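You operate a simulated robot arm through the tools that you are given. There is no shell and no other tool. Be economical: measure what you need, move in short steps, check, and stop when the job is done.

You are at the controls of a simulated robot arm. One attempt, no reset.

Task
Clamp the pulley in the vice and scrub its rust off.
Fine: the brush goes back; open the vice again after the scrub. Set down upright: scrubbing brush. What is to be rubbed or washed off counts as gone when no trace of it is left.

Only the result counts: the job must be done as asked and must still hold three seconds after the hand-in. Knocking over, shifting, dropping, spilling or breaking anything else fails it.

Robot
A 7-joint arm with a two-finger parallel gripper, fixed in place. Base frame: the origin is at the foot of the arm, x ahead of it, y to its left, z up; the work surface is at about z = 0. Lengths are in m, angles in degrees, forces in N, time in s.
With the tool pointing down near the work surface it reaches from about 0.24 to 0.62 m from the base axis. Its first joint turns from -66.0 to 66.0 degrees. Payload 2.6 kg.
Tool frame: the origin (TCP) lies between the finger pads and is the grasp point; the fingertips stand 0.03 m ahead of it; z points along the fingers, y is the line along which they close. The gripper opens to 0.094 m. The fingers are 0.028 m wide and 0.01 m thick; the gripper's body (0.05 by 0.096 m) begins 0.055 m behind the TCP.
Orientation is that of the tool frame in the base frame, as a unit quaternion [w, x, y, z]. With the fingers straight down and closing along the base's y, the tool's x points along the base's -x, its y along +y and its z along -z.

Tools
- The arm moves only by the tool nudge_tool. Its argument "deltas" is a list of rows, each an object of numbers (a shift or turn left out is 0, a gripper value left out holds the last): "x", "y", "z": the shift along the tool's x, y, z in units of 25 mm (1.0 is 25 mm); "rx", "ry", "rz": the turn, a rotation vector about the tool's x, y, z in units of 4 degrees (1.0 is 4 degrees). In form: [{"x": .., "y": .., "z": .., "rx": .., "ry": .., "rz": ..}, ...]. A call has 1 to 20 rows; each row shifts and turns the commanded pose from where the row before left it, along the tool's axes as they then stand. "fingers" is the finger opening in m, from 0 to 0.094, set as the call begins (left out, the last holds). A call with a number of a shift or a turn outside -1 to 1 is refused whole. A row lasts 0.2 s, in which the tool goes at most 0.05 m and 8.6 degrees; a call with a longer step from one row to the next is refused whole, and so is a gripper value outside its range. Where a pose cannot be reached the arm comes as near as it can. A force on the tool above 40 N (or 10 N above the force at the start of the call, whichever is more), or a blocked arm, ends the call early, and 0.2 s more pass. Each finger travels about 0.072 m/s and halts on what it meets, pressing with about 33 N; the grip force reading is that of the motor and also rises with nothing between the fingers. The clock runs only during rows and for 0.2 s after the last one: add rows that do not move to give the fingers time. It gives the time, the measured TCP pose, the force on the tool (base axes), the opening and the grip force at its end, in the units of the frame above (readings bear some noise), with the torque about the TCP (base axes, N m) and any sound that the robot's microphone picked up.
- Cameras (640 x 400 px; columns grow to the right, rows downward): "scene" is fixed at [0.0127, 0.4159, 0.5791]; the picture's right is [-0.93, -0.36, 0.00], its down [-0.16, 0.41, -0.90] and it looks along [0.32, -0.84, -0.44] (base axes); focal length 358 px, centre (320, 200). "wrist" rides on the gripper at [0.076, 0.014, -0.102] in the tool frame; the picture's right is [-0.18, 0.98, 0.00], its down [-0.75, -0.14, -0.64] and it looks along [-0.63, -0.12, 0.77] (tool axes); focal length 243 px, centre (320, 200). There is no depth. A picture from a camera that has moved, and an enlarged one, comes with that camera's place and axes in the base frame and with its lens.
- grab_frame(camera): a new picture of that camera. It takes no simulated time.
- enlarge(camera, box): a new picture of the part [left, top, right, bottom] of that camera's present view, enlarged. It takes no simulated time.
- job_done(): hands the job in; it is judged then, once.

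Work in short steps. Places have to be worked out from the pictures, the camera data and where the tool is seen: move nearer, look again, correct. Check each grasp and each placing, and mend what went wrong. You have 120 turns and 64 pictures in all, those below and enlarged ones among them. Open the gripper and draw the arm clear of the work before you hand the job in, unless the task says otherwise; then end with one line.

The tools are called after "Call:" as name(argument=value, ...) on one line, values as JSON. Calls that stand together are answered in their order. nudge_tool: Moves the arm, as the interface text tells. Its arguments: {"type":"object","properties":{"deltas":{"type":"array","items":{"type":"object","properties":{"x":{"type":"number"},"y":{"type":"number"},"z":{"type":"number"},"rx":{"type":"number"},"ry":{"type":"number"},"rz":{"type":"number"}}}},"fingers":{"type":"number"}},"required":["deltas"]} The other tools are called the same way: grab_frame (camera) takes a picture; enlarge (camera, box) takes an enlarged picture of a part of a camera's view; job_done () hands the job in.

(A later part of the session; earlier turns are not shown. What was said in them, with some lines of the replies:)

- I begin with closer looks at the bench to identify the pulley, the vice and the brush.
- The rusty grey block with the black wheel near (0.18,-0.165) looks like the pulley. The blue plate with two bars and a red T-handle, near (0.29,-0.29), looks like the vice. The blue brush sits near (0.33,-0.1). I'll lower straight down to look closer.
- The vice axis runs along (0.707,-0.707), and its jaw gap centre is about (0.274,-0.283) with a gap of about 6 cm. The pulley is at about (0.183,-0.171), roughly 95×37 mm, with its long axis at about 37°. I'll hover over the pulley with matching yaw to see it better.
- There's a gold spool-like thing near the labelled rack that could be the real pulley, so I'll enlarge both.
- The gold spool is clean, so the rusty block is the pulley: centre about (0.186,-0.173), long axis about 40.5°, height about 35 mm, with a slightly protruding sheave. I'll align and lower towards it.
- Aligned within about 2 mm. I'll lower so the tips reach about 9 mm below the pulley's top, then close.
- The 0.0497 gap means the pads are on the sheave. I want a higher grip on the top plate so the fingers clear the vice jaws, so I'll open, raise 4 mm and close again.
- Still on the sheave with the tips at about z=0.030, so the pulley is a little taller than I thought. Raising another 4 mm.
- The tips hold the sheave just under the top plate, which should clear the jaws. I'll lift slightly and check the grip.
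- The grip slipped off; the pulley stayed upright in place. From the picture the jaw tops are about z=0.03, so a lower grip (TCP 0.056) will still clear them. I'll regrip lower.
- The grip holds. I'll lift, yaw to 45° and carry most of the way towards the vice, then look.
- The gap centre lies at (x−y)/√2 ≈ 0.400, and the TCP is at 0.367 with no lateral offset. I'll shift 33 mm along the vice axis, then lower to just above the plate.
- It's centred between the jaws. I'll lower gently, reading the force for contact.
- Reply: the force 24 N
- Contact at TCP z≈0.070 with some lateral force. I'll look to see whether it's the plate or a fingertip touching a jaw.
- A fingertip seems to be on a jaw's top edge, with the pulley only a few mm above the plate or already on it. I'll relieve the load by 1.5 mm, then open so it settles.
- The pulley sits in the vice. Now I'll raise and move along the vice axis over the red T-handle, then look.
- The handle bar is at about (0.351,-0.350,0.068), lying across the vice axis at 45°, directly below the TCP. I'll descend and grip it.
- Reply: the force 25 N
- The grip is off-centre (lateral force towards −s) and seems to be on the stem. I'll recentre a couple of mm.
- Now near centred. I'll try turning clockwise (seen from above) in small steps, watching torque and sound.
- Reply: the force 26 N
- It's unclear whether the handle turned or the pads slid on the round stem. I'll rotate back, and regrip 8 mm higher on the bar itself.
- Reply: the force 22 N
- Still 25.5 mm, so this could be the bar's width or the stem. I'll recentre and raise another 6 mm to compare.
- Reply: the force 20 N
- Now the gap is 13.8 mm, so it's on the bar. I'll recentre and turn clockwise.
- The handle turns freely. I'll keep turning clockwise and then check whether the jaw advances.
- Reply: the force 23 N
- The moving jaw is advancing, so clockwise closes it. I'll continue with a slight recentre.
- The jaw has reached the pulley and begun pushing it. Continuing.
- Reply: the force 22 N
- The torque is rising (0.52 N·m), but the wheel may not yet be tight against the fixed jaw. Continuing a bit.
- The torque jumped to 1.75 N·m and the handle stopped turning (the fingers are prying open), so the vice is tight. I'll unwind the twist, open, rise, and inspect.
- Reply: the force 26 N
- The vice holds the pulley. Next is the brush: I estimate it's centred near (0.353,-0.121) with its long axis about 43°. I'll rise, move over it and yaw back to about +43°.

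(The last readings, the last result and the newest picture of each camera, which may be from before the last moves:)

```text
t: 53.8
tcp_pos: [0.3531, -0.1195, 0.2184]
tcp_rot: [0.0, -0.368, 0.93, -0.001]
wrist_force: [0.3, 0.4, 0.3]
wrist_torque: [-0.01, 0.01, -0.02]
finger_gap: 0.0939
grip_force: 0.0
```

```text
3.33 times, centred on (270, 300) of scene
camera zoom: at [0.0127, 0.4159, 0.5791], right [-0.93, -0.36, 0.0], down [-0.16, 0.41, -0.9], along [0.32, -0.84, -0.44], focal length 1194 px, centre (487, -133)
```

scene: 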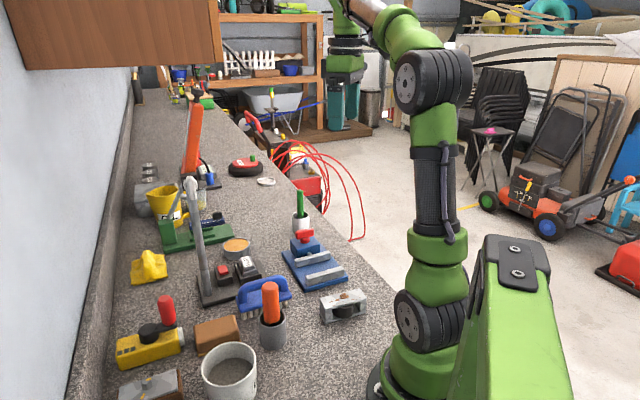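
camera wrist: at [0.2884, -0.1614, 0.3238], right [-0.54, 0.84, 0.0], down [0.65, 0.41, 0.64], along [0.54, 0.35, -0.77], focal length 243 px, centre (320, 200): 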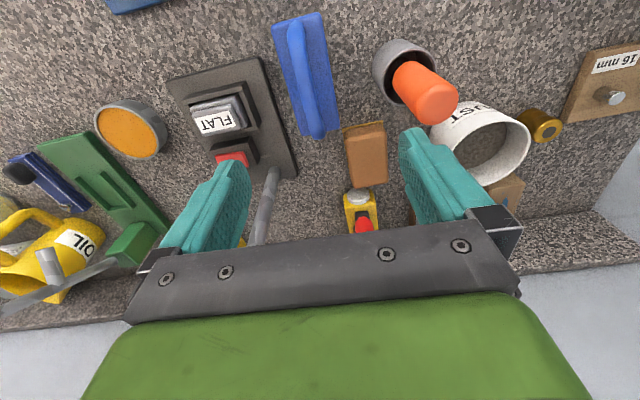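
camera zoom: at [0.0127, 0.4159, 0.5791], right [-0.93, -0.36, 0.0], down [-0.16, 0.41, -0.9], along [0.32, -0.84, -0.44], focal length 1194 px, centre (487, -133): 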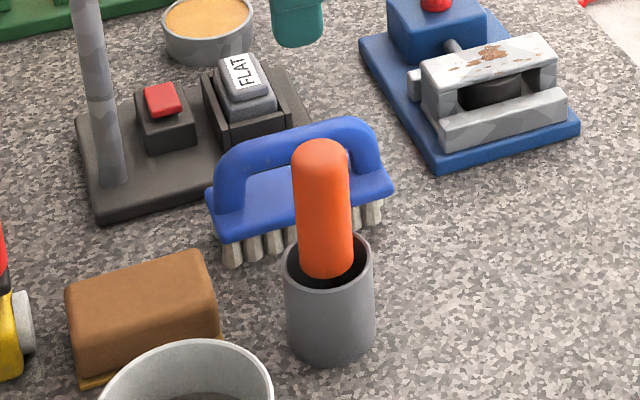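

The handle top is at about z=0.073, with the handle centre near (0.347,-0.139). I'll shift there and lower to 0.12, then recheck.

Call:
nudge_tool(deltas=[{"x": 0.71, "y": -0.4}, {"z": 1}, {"z": 1}, {"z": 1}, {"z": 0.9}], fingers=0.055)

Call:
grab_frame(camera="wrist")

Call:
enlarge(camera="scene", box=[200, 220, 340, 340])

```text
t: 55.0
tcp_pos: [0.3475, -0.1381, 0.1231]
tcp_rot: [0.0, -0.368, 0.93, 0.0]
wrist_force: [0.0, 0.7, -0.2]
wrist_torque: [0.0, 0.03, 0.04]
finger_gap: 0.0552
grip_force: 0.1
```

```text
25 pictures are left
camera wrist: at [0.2826, -0.1809, 0.2264], right [-0.54, 0.84, 0.0], down [0.65, 0.41, 0.64], along [0.54, 0.35, -0.77], focal length 243 px, centre (320, 200)
```

wrist: 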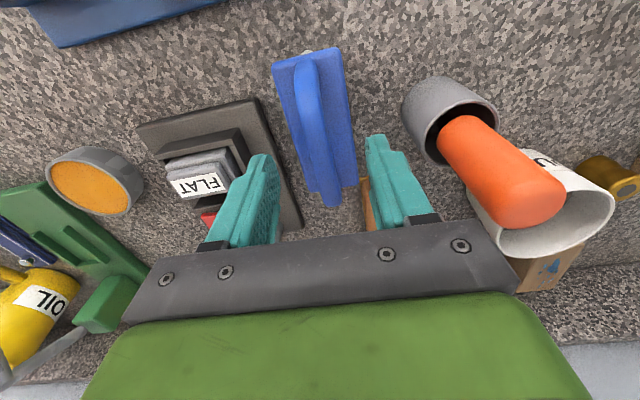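

```text
3.33 times, centred on (270, 280) of scene
camera zoom: at [0.0127, 0.4159, 0.5791], right [-0.93, -0.36, 0.0], down [-0.16, 0.41, -0.9], along [0.32, -0.84, -0.44], focal length 1194 px, centre (487, -67)
```

zoom: 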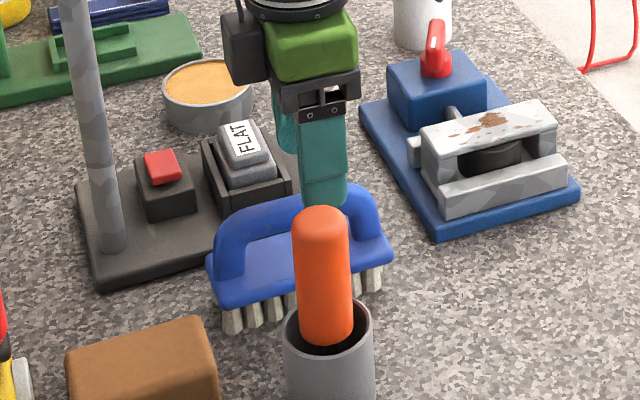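

The TCP is right above the handle's middle. I'll lower to 0.078 and close.

Call:
nudge_tool(deltas=[{"z": 0.6, "rz": 0.3}, {"z": 0.6}, {"z": 0.6}])

Call:
nudge_tool(deltas=[{}, {}, {}, {}], fingers=0.0)

Call:
nudge_tool(deltas=[{"z": -0.3}, {"z": -0.5}, {}])

Call:
enlarge(camera="scene", box=[200, 220, 340, 340])

```text
t: 55.8
tcp_pos: [0.3486, -0.139, 0.0773]
tcp_rot: [-0.001, -0.358, 0.934, 0.0]
wrist_force: [-0.5, 0.0, -0.1]
wrist_torque: [0.02, -0.04, 0.02]
finger_gap: 0.0549
grip_force: 0.1
```

```text
t: 56.8
tcp_pos: [0.3471, -0.1385, 0.077]
tcp_rot: [0.0, -0.359, 0.933, 0.0]
wrist_force: [-0.6, -0.2, -0.1]
wrist_torque: [0.0, -0.01, 0.04]
finger_gap: 0.0149
grip_force: 32.4
```

```text
t: 57.6
tcp_pos: [0.3482, -0.1386, 0.0987]
tcp_rot: [0.0, -0.358, 0.934, 0.0]
wrist_force: [-0.9, -0.2, -0.9]
wrist_torque: [-0.02, 0.01, 0.03]
finger_gap: 0.0149
grip_force: 32.9
```

```text
3.33 times, centred on (270, 280) of scene
camera zoom: at [0.0127, 0.4159, 0.5791], right [-0.93, -0.36, 0.0], down [-0.16, 0.41, -0.9], along [0.32, -0.84, -0.44], focal length 1194 px, centre (487, -67)
```

zoom: 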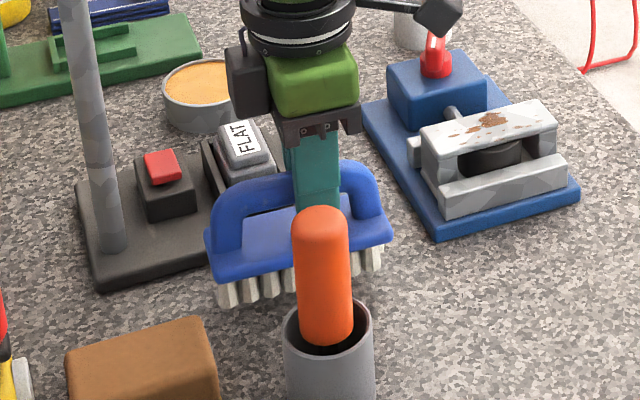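

Brush held (home TCP (0.348,-0.1388,0.077), yaw 42°). I'll lift, yaw to 45° and move over the pulley top at about (0.280,-0.281).

Call:
nudge_tool(deltas=[{"z": -1}, {"z": -1}, {"z": -1}, {"z": -1}, {"rz": -0.75}, {"x": 0.85, "y": -0.29}, {"x": 0.85, "y": -0.29}, {"x": 0.85, "y": -0.29}, {"x": 0.85, "y": -0.29}, {"x": 0.85, "y": -0.29}, {"x": 0.85, "y": -0.29}, {"x": 0.85, "y": -0.29}, {}])

Call:
nudge_tool(deltas=[{"z": 0.7}, {"z": 0.7}, {"z": 0.5}])

Call:
enlarge(camera="scene", box=[250, 170, 390, 290])

```text
t: 60.4
tcp_pos: [0.2794, -0.2813, 0.1986]
tcp_rot: [-0.001, -0.383, 0.924, 0.0]
wrist_force: [-0.4, 0.3, -0.9]
wrist_torque: [-0.01, 0.01, -0.01]
finger_gap: 0.0151
grip_force: 32.9
```

```text
t: 61.2
tcp_pos: [0.2776, -0.2797, 0.1503]
tcp_rot: [0.0, -0.382, 0.924, 0.0]
wrist_force: [0.4, -1.0, -1.3]
wrist_torque: [-0.03, 0.03, 0.01]
finger_gap: 0.0148
grip_force: 33.0
```

```text
3.33 times, centred on (320, 230) of scene
camera zoom: at [0.0127, 0.4159, 0.5791], right [-0.93, -0.36, 0.0], down [-0.16, 0.41, -0.9], along [0.32, -0.84, -0.44], focal length 1194 px, centre (320, 100)
```

zoom: 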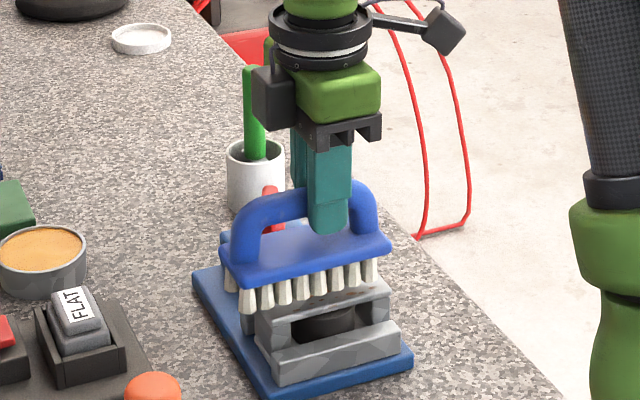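

The brush is just above the pulley. I'll lower gently to contact.

Call:
nudge_tool(deltas=[{"z": 0.25}, {"z": 0.2}, {"z": 0.1}])

Call:
nudge_tool(deltas=[{"z": 0.1}, {"z": 0.1}])

```text
t: 62.0
tcp_pos: [0.2784, -0.2795, 0.1363]
tcp_rot: [-0.001, -0.382, 0.924, 0.0]
wrist_force: [-1.4, 0.7, 4.0]
wrist_torque: [-0.07, 0.14, 0.0]
finger_gap: 0.0148
grip_force: 32.9
```

```text
t: 62.6
tcp_pos: [0.2786, -0.2803, 0.1353]
tcp_rot: [0.002, -0.381, 0.924, -0.003]
wrist_force: [-2.9, 2.1, 6.9]
wrist_torque: [-0.09, 0.14, -0.04]
finger_gap: 0.0152
grip_force: 32.9
stopped in row 2: the force on the tool passed its limit at 45 N (the readings are from after the stop); the commanded pose is now the measured one
```

Contact at TCP z≈0.1355 with about 7 N. I'll scrub along the pulley's length with short strokes.

Call:
nudge_tool(deltas=[{"z": 0.03, "x": 0.4}, {"x": 0.4}, {"x": -0.4}, {"x": -0.4}, {"x": -0.4}, {"x": -0.4}, {"x": 0.4}, {"x": 0.4}, {"x": 0.4}, {"x": 0.4}, {"x": -0.4}, {"x": -0.4}, {"x": -0.4}, {"x": -0.4}, {"x": 0.4}, {"x": 0.4}])

Call:
nudge_tool(deltas=[{"y": 0.25}, {"x": 0.4}, {"x": 0.4}, {"x": -0.4}, {"x": -0.4}, {"x": -0.4}, {"x": -0.4}, {"x": 0.4}, {"x": 0.4}, {"y": -0.5}, {"x": 0.4}, {"x": 0.4}, {"x": -0.4}, {"x": -0.4}, {"x": -0.4}, {"x": -0.4}, {"x": 0.4}, {"x": 0.4}, {"y": 0.25}])

```text
t: 66.0
tcp_pos: [0.2817, -0.2793, 0.135]
tcp_rot: [0.004, -0.383, 0.924, -0.002]
wrist_force: [7.8, 6.9, 27.2]
wrist_torque: [-0.24, 0.25, 0.01]
finger_gap: 0.015
grip_force: 32.8
```

```text
t: 70.0
tcp_pos: [0.2795, -0.2818, 0.1342]
tcp_rot: [0.002, -0.382, 0.924, -0.004]
wrist_force: [4.8, -3.9, 18.3]
wrist_torque: [0.0, -0.19, -0.01]
finger_gap: 0.0155
grip_force: 33.0
```

Both scrub passes ran with 18–27 N pressing. I'll raise the brush and shift aside along the vice width to inspect the top.

Call:
nudge_tool(deltas=[{"z": -0.5}, {"z": -1}, {"z": -1}, {"x": -1, "y": 0.3}, {"x": -1, "y": 0.3}, {"x": -1, "y": 0.3}, {"x": -1, "y": 0.3}, {}])

Call:
enlarge(camera="scene", box=[270, 200, 360, 280])

Call:
grab_frame(camera="wrist")

```text
t: 71.8
tcp_pos: [0.3286, -0.1892, 0.197]
tcp_rot: [0.002, -0.382, 0.924, -0.003]
wrist_force: [0.5, -0.2, -0.6]
wrist_torque: [-0.02, 0.01, -0.01]
finger_gap: 0.0151
grip_force: 33.3
```

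```text
5.00 times, centred on (315, 240) of scene
camera zoom: at [0.0127, 0.4159, 0.5791], right [-0.93, -0.36, 0.0], down [-0.16, 0.41, -0.9], along [0.32, -0.84, -0.44], focal length 1791 px, centre (345, 0)
```

zoom: 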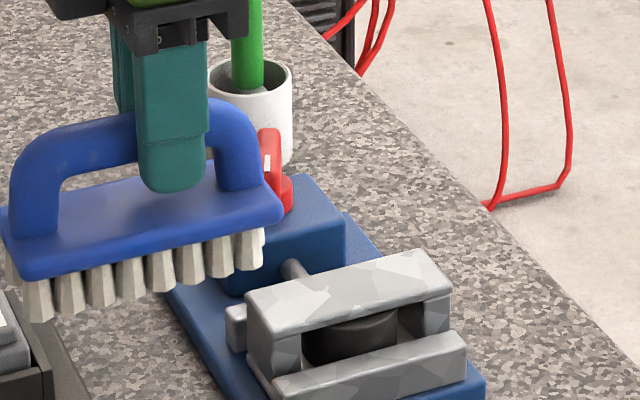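

```text
20 pictures are left
camera wrist: at [0.2645, -0.2317, 0.3009], right [-0.56, 0.83, -0.01], down [0.63, 0.43, 0.64], along [0.53, 0.36, -0.77], focal length 243 px, centre (320, 200)
```

wrist: 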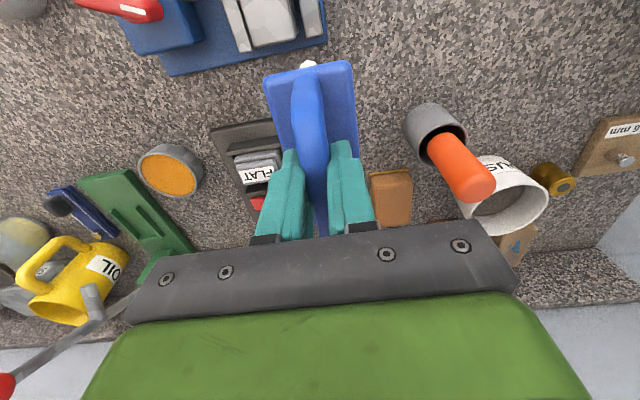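

The top looks clean. I'll get one wrist view of the pulley's top and sheave from nearer, while still holding the brush.

Call:
nudge_tool(deltas=[{"x": 0.8, "y": 0.5}, {"x": 0.8, "y": 0.5}, {}])

Call:
enlarge(camera="wrist", box=[120, 0, 340, 140])

```text
t: 72.6
tcp_pos: [0.2829, -0.2001, 0.1968]
tcp_rot: [0.002, -0.381, 0.925, -0.003]
wrist_force: [0.5, 0.4, -0.7]
wrist_torque: [-0.01, 0.04, 0.02]
finger_gap: 0.015
grip_force: 32.9
```

```text
2.86 times, centred on (230, 70) of wrist
camera zoom: at [0.2183, -0.243, 0.3006], right [-0.56, 0.83, -0.01], down [0.63, 0.43, 0.64], along [0.53, 0.36, -0.76], focal length 693 px, centre (577, 571)
```

zoom: 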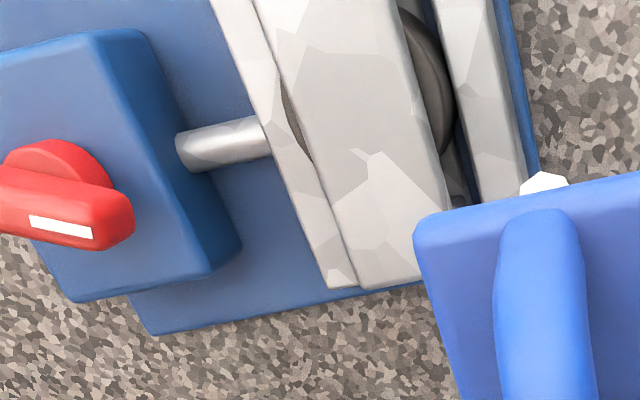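

Top and sheave look clean here. One tight scene zoom to rule out remaining specks.

Call:
enlarge(camera="scene", box=[310, 240, 374, 280])

```text
10.00 times, centred on (342, 260) of scene
camera zoom: at [0.0127, 0.4159, 0.5791], right [-0.93, -0.36, 0.0], down [-0.16, 0.41, -0.9], along [0.32, -0.84, -0.44], focal length 3581 px, centre (100, -400)
```

zoom: 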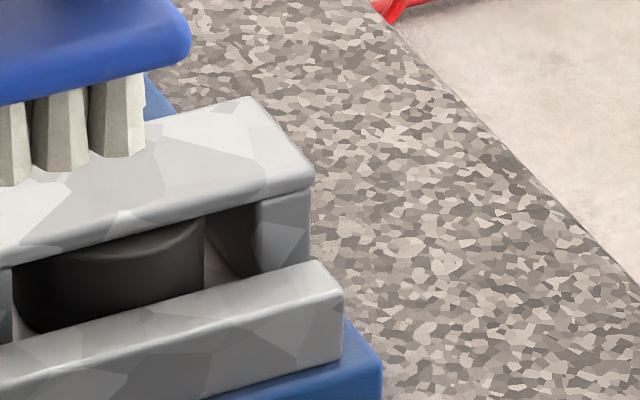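

Clean. Now I'll carry the brush back to its home spot and lower most of the way.

Call:
nudge_tool(deltas=[{"rz": 0.7}, {"x": -0.9, "y": 0.02}, {"x": -0.9, "y": 0.02}, {"x": -0.9, "y": 0.02}, {"x": -0.87, "y": 0.02}, {}, {"z": 1}, {"z": 1}, {"z": 1}, {"z": 1}, {}])

Call:
enlarge(camera="scene", box=[200, 220, 340, 340])

```text
t: 75.0
tcp_pos: [0.3486, -0.1386, 0.0962]
tcp_rot: [0.003, -0.36, 0.933, -0.003]
wrist_force: [-0.5, 0.7, -1.8]
wrist_torque: [0.0, 0.01, -0.02]
finger_gap: 0.0151
grip_force: 33.2
```

```text
3.33 times, centred on (270, 280) of scene
camera zoom: at [0.0127, 0.4159, 0.5791], right [-0.93, -0.36, 0.0], down [-0.16, 0.41, -0.9], along [0.32, -0.84, -0.44], focal length 1194 px, centre (487, -67)
```

zoom: 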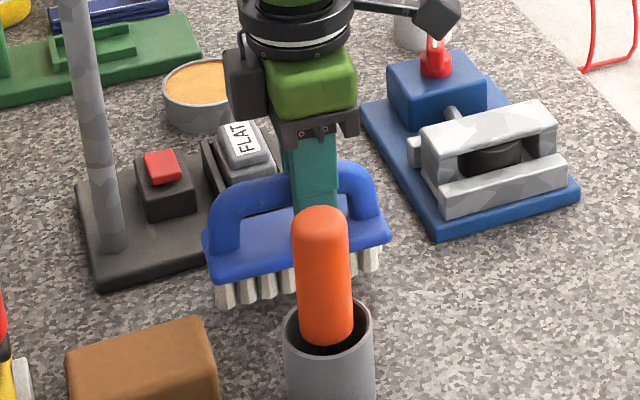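

The brush is level over its home. Lowering to contact, then releasing.

Call:
nudge_tool(deltas=[{"z": 0.4}, {"z": 0.26}, {"z": 0.08}, {}])

Call:
nudge_tool(deltas=[{"z": 0.04}, {}])

```text
t: 76.0
tcp_pos: [0.3478, -0.1384, 0.078]
tcp_rot: [0.002, -0.359, 0.933, -0.002]
wrist_force: [0.1, -0.6, -0.7]
wrist_torque: [-0.01, -0.02, 0.04]
finger_gap: 0.0153
grip_force: 33.2
```

```text
t: 76.6
tcp_pos: [0.3495, -0.1377, 0.0776]
tcp_rot: [0.002, -0.358, 0.934, -0.002]
wrist_force: [0.3, 0.2, -0.5]
wrist_torque: [-0.01, 0.04, -0.01]
finger_gap: 0.0145
grip_force: 32.8
```

Call:
nudge_tool(deltas=[{"z": 0.04}, {}])

Call:
nudge_tool(deltas=[{}, {}, {}, {"z": -0.6}, {"z": -1}, {"z": -1}, {"z": -1}, {"z": -1}, {}], fingers=0.05)

Call:
enlarge(camera="scene", box=[200, 220, 340, 340])

```text
t: 77.2
tcp_pos: [0.348, -0.1376, 0.0765]
tcp_rot: [0.002, -0.36, 0.933, -0.003]
wrist_force: [-1.3, 1.1, 6.4]
wrist_torque: [-0.19, 0.22, -0.09]
finger_gap: 0.0149
grip_force: 33.0
```

```text
t: 79.2
tcp_pos: [0.3479, -0.1369, 0.1911]
tcp_rot: [0.001, -0.36, 0.933, -0.002]
wrist_force: [-0.3, 0.2, -0.3]
wrist_torque: [0.0, -0.03, 0.0]
finger_gap: 0.0499
grip_force: 0.0
```

```text
3.33 times, centred on (270, 280) of scene
camera zoom: at [0.0127, 0.4159, 0.5791], right [-0.93, -0.36, 0.0], down [-0.16, 0.41, -0.9], along [0.32, -0.84, -0.44], focal length 1194 px, centre (487, -67)
```

zoom: 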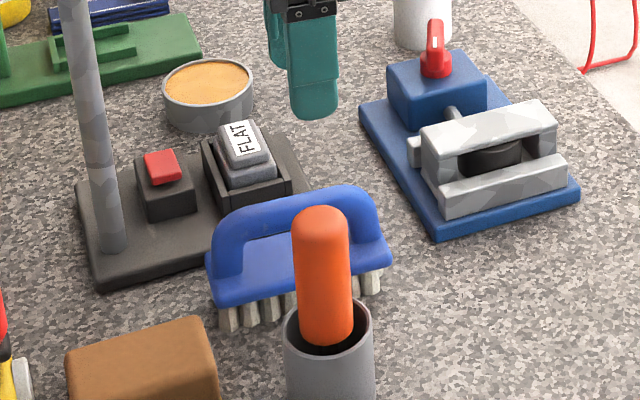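

The brush is home and upright. Now I'll reopen the vice: move over the handle and yaw to match its present position (−76°).

Call:
nudge_tool(deltas=[{"x": 0.806, "y": -0.909}, {"x": 0.806, "y": -0.909}, {"x": 0.806, "y": -0.909}, {"x": 0.806, "y": -0.909}, {"x": 0.806, "y": -0.909}, {"x": 0.806, "y": -0.909}, {"x": 0.806, "y": -0.909}, {"rz": 1}, {"rz": 1}, {"rz": 1}, {"rz": 1}, {"rz": 1}, {"rz": 1}, {"rz": 1}, {"rz": 1}, {"rz": 1}, {"rz": 1}, {"rz": 1}, {"rz": 1}, {"rz": 1}])

Call:
nudge_tool(deltas=[{"rz": 1}, {"rz": 1}, {"rz": 1}, {"rz": 1}, {"rz": 1}, {"rz": 1}, {"rz": 1}, {"rz": 1}, {"rz": 1}, {"rz": 1}, {"rz": 1}, {"rz": 1}, {"rz": 1}, {"rz": 1}, {"rz": 1}, {"rz": 1}, {"rz": 0.6}, {}])

Call:
grab_frame(camera="wrist")

```text
t: 83.4
tcp_pos: [0.3495, -0.3503, 0.1918]
tcp_rot: [0.003, 0.087, 0.996, -0.002]
wrist_force: [-0.5, 0.5, -0.1]
wrist_torque: [0.01, 0.01, -0.01]
finger_gap: 0.0499
grip_force: 0.1
```

```text
t: 87.2
tcp_pos: [0.3497, -0.3502, 0.1913]
tcp_rot: [0.003, 0.618, 0.786, 0.001]
wrist_force: [0.5, 0.7, -0.1]
wrist_torque: [-0.03, -0.02, -0.01]
finger_gap: 0.05
grip_force: 0.1
```

```text
15 pictures are left
camera wrist: at [0.3452, -0.2728, 0.2958], right [1.0, 0.05, 0.01], down [0.04, -0.76, 0.64], along [0.04, -0.64, -0.76], focal length 243 px, centre (320, 200)
```

wrist: 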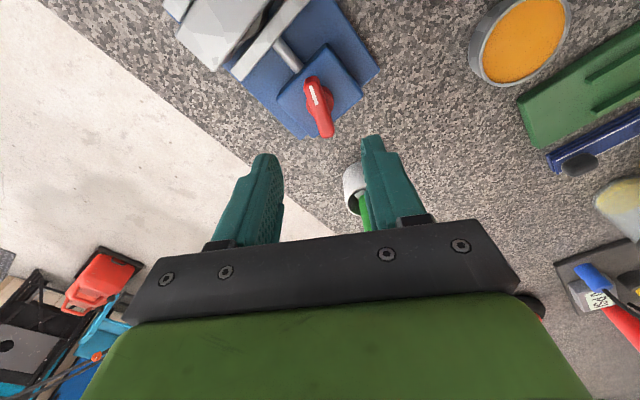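

The bar is right below and aligned. I'll descend to 0.100 and grip.

Call:
nudge_tool(deltas=[{"z": 0.9}, {"z": 0.9}, {"z": 0.9}, {"z": 0.95}])

Call:
nudge_tool(deltas=[{}, {}, {}, {}], fingers=0.0)

```text
t: 88.2
tcp_pos: [0.3501, -0.3497, 0.1005]
tcp_rot: [0.004, 0.618, 0.787, 0.0]
wrist_force: [0.4, -0.5, -0.2]
wrist_torque: [-0.02, -0.01, 0.02]
finger_gap: 0.0499
grip_force: 0.1
```

```text
t: 89.2
tcp_pos: [0.3506, -0.3509, 0.0995]
tcp_rot: [0.003, 0.617, 0.787, 0.0]
wrist_force: [-4.1, 2.2, -1.3]
wrist_torque: [-0.69, 0.21, 0.54]
finger_gap: 0.014
grip_force: 44.9
```

Gripped on the bar (14 mm). I'll turn counter-clockwise to open.

Call:
nudge_tool(deltas=[{"rz": -0.9}, {"rz": -0.9}, {"rz": -0.9}, {"rz": -0.9}, {"rz": -0.9}, {"rz": -0.9}, {"rz": -0.9}, {"rz": -0.9}, {"rz": -0.9}, {"rz": -0.9}, {"rz": -0.9}, {"rz": -0.9}, {"rz": -0.9}, {"rz": -0.9}, {"rz": -0.9}, {}])

Call:
nudge_tool(deltas=[{"rz": -0.9}, {"rz": -0.9}, {"rz": -0.9}, {"rz": -0.9}, {"rz": -0.9}, {"rz": -0.9}, {"rz": -0.9}, {"rz": -0.9}, {"rz": -0.9}, {"rz": -0.9}, {"rz": -0.9}, {"rz": -0.9}, {"rz": -0.9}, {"rz": -0.9}, {"rz": -0.9}, {}])

Call:
enlarge(camera="scene", box=[260, 200, 370, 290])

```text
t: 92.6
tcp_pos: [0.3508, -0.3507, 0.0997]
tcp_rot: [0.004, 0.191, 0.982, -0.002]
wrist_force: [16.4, -10.0, -23.2]
wrist_torque: [0.0, 0.04, 0.04]
finger_gap: 0.014
grip_force: 44.7
```

```text
t: 96.0
tcp_pos: [0.3497, -0.3496, 0.1011]
tcp_rot: [0.002, -0.274, 0.962, -0.001]
wrist_force: [10.4, 6.2, -19.0]
wrist_torque: [0.73, -0.72, 0.02]
finger_gap: 0.0139
grip_force: 44.7
```

```text
4.44 times, centred on (315, 245) of scene
camera zoom: at [0.0128, 0.4158, 0.5792], right [-0.93, -0.36, 0.0], down [-0.16, 0.41, -0.9], along [0.32, -0.84, -0.44], focal length 1592 px, centre (342, 0)
```

zoom: 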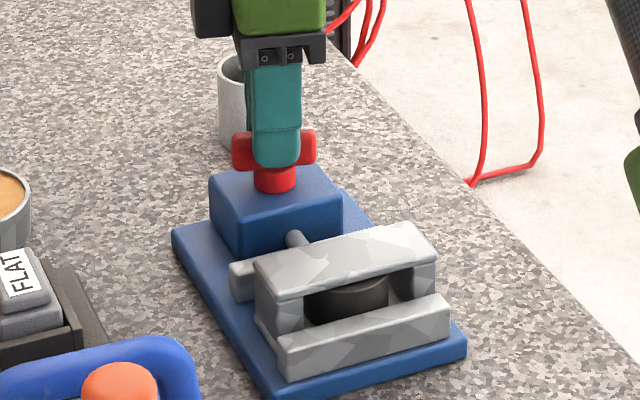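

The jaw has drawn back. I'll finish the last turn to the original handle angle (45°), stopping if torque builds.

Call:
nudge_tool(deltas=[{"rz": -0.8}, {"rz": -0.8}, {"rz": -0.8}, {"rz": -0.6}, {}])

Call:
nudge_tool(deltas=[{}, {}, {}, {"z": -0.8}, {"z": -1}, {"z": -1}, {"z": -1}, {"z": -1}, {"z": -1}], fingers=0.05)

Call:
grab_frame(camera="wrist")

Call:
enlarge(camera="scene", box=[260, 200, 370, 290])

```text
t: 97.2
tcp_pos: [0.35, -0.3507, 0.1012]
tcp_rot: [0.002, -0.374, 0.928, -0.001]
wrist_force: [8.2, 8.9, -17.1]
wrist_torque: [0.82, -0.48, -0.02]
finger_gap: 0.0139
grip_force: 44.3
```

```text
t: 99.2
tcp_pos: [0.3492, -0.3494, 0.2464]
tcp_rot: [0.002, -0.373, 0.928, -0.002]
wrist_force: [-1.4, -0.2, 0.3]
wrist_torque: [0.0, 0.02, -0.04]
finger_gap: 0.0502
grip_force: 0.0
```

```text
13 pictures are left
camera wrist: at [0.2843, -0.3924, 0.3501], right [-0.55, 0.84, -0.01], down [0.64, 0.42, 0.64], along [0.54, 0.35, -0.76], focal length 243 px, centre (320, 200)
```

wrist: 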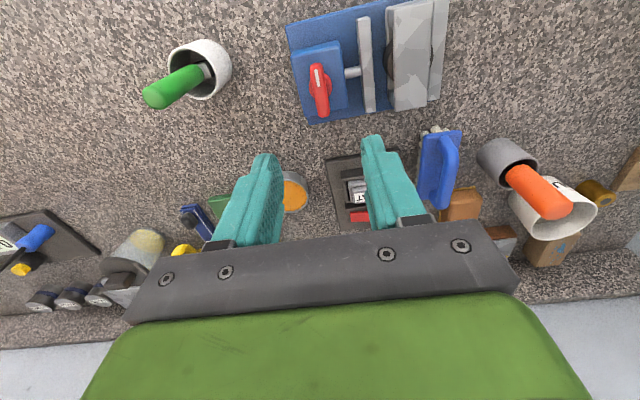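

```text
4.44 times, centred on (315, 245) of scene
camera zoom: at [0.0127, 0.4159, 0.5791], right [-0.93, -0.36, 0.0], down [-0.16, 0.41, -0.9], along [0.32, -0.84, -0.44], focal length 1592 px, centre (342, 0)
```

zoom: 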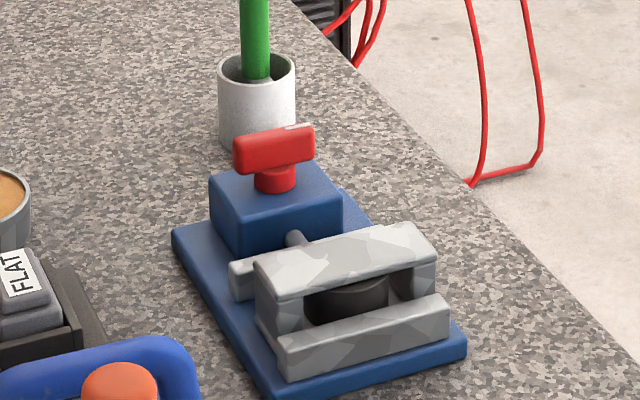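

The vice is open with the handle at its original angle. Last close look at the pulley from above.

Call:
enlarge(camera="wrist", box=[340, 0, 460, 125])

```text
3.20 times, centred on (400, 62) of wrist
camera zoom: at [0.2843, -0.3924, 0.3501], right [-0.55, 0.84, -0.01], down [0.64, 0.42, 0.64], along [0.54, 0.35, -0.76], focal length 776 px, centre (64, 640)
```

zoom: 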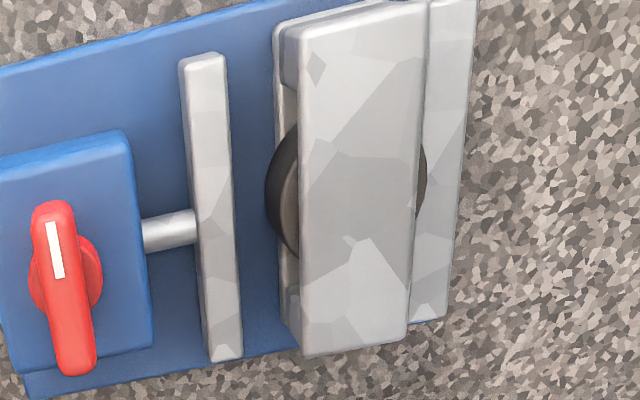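

The pulley is spotless, the vice is open, the brush is home and upright, and the arm is clear with the gripper open. Handing in.

Call:
job_done()

```text
The job is handed in.
```

I clamped the pulley in the vice and scrubbed it until no rust showed in the pictures. The brush is back in its place, standing upright, and the vice is open again. The pulley is still sitting between the open jaws, and I've handed the job in.
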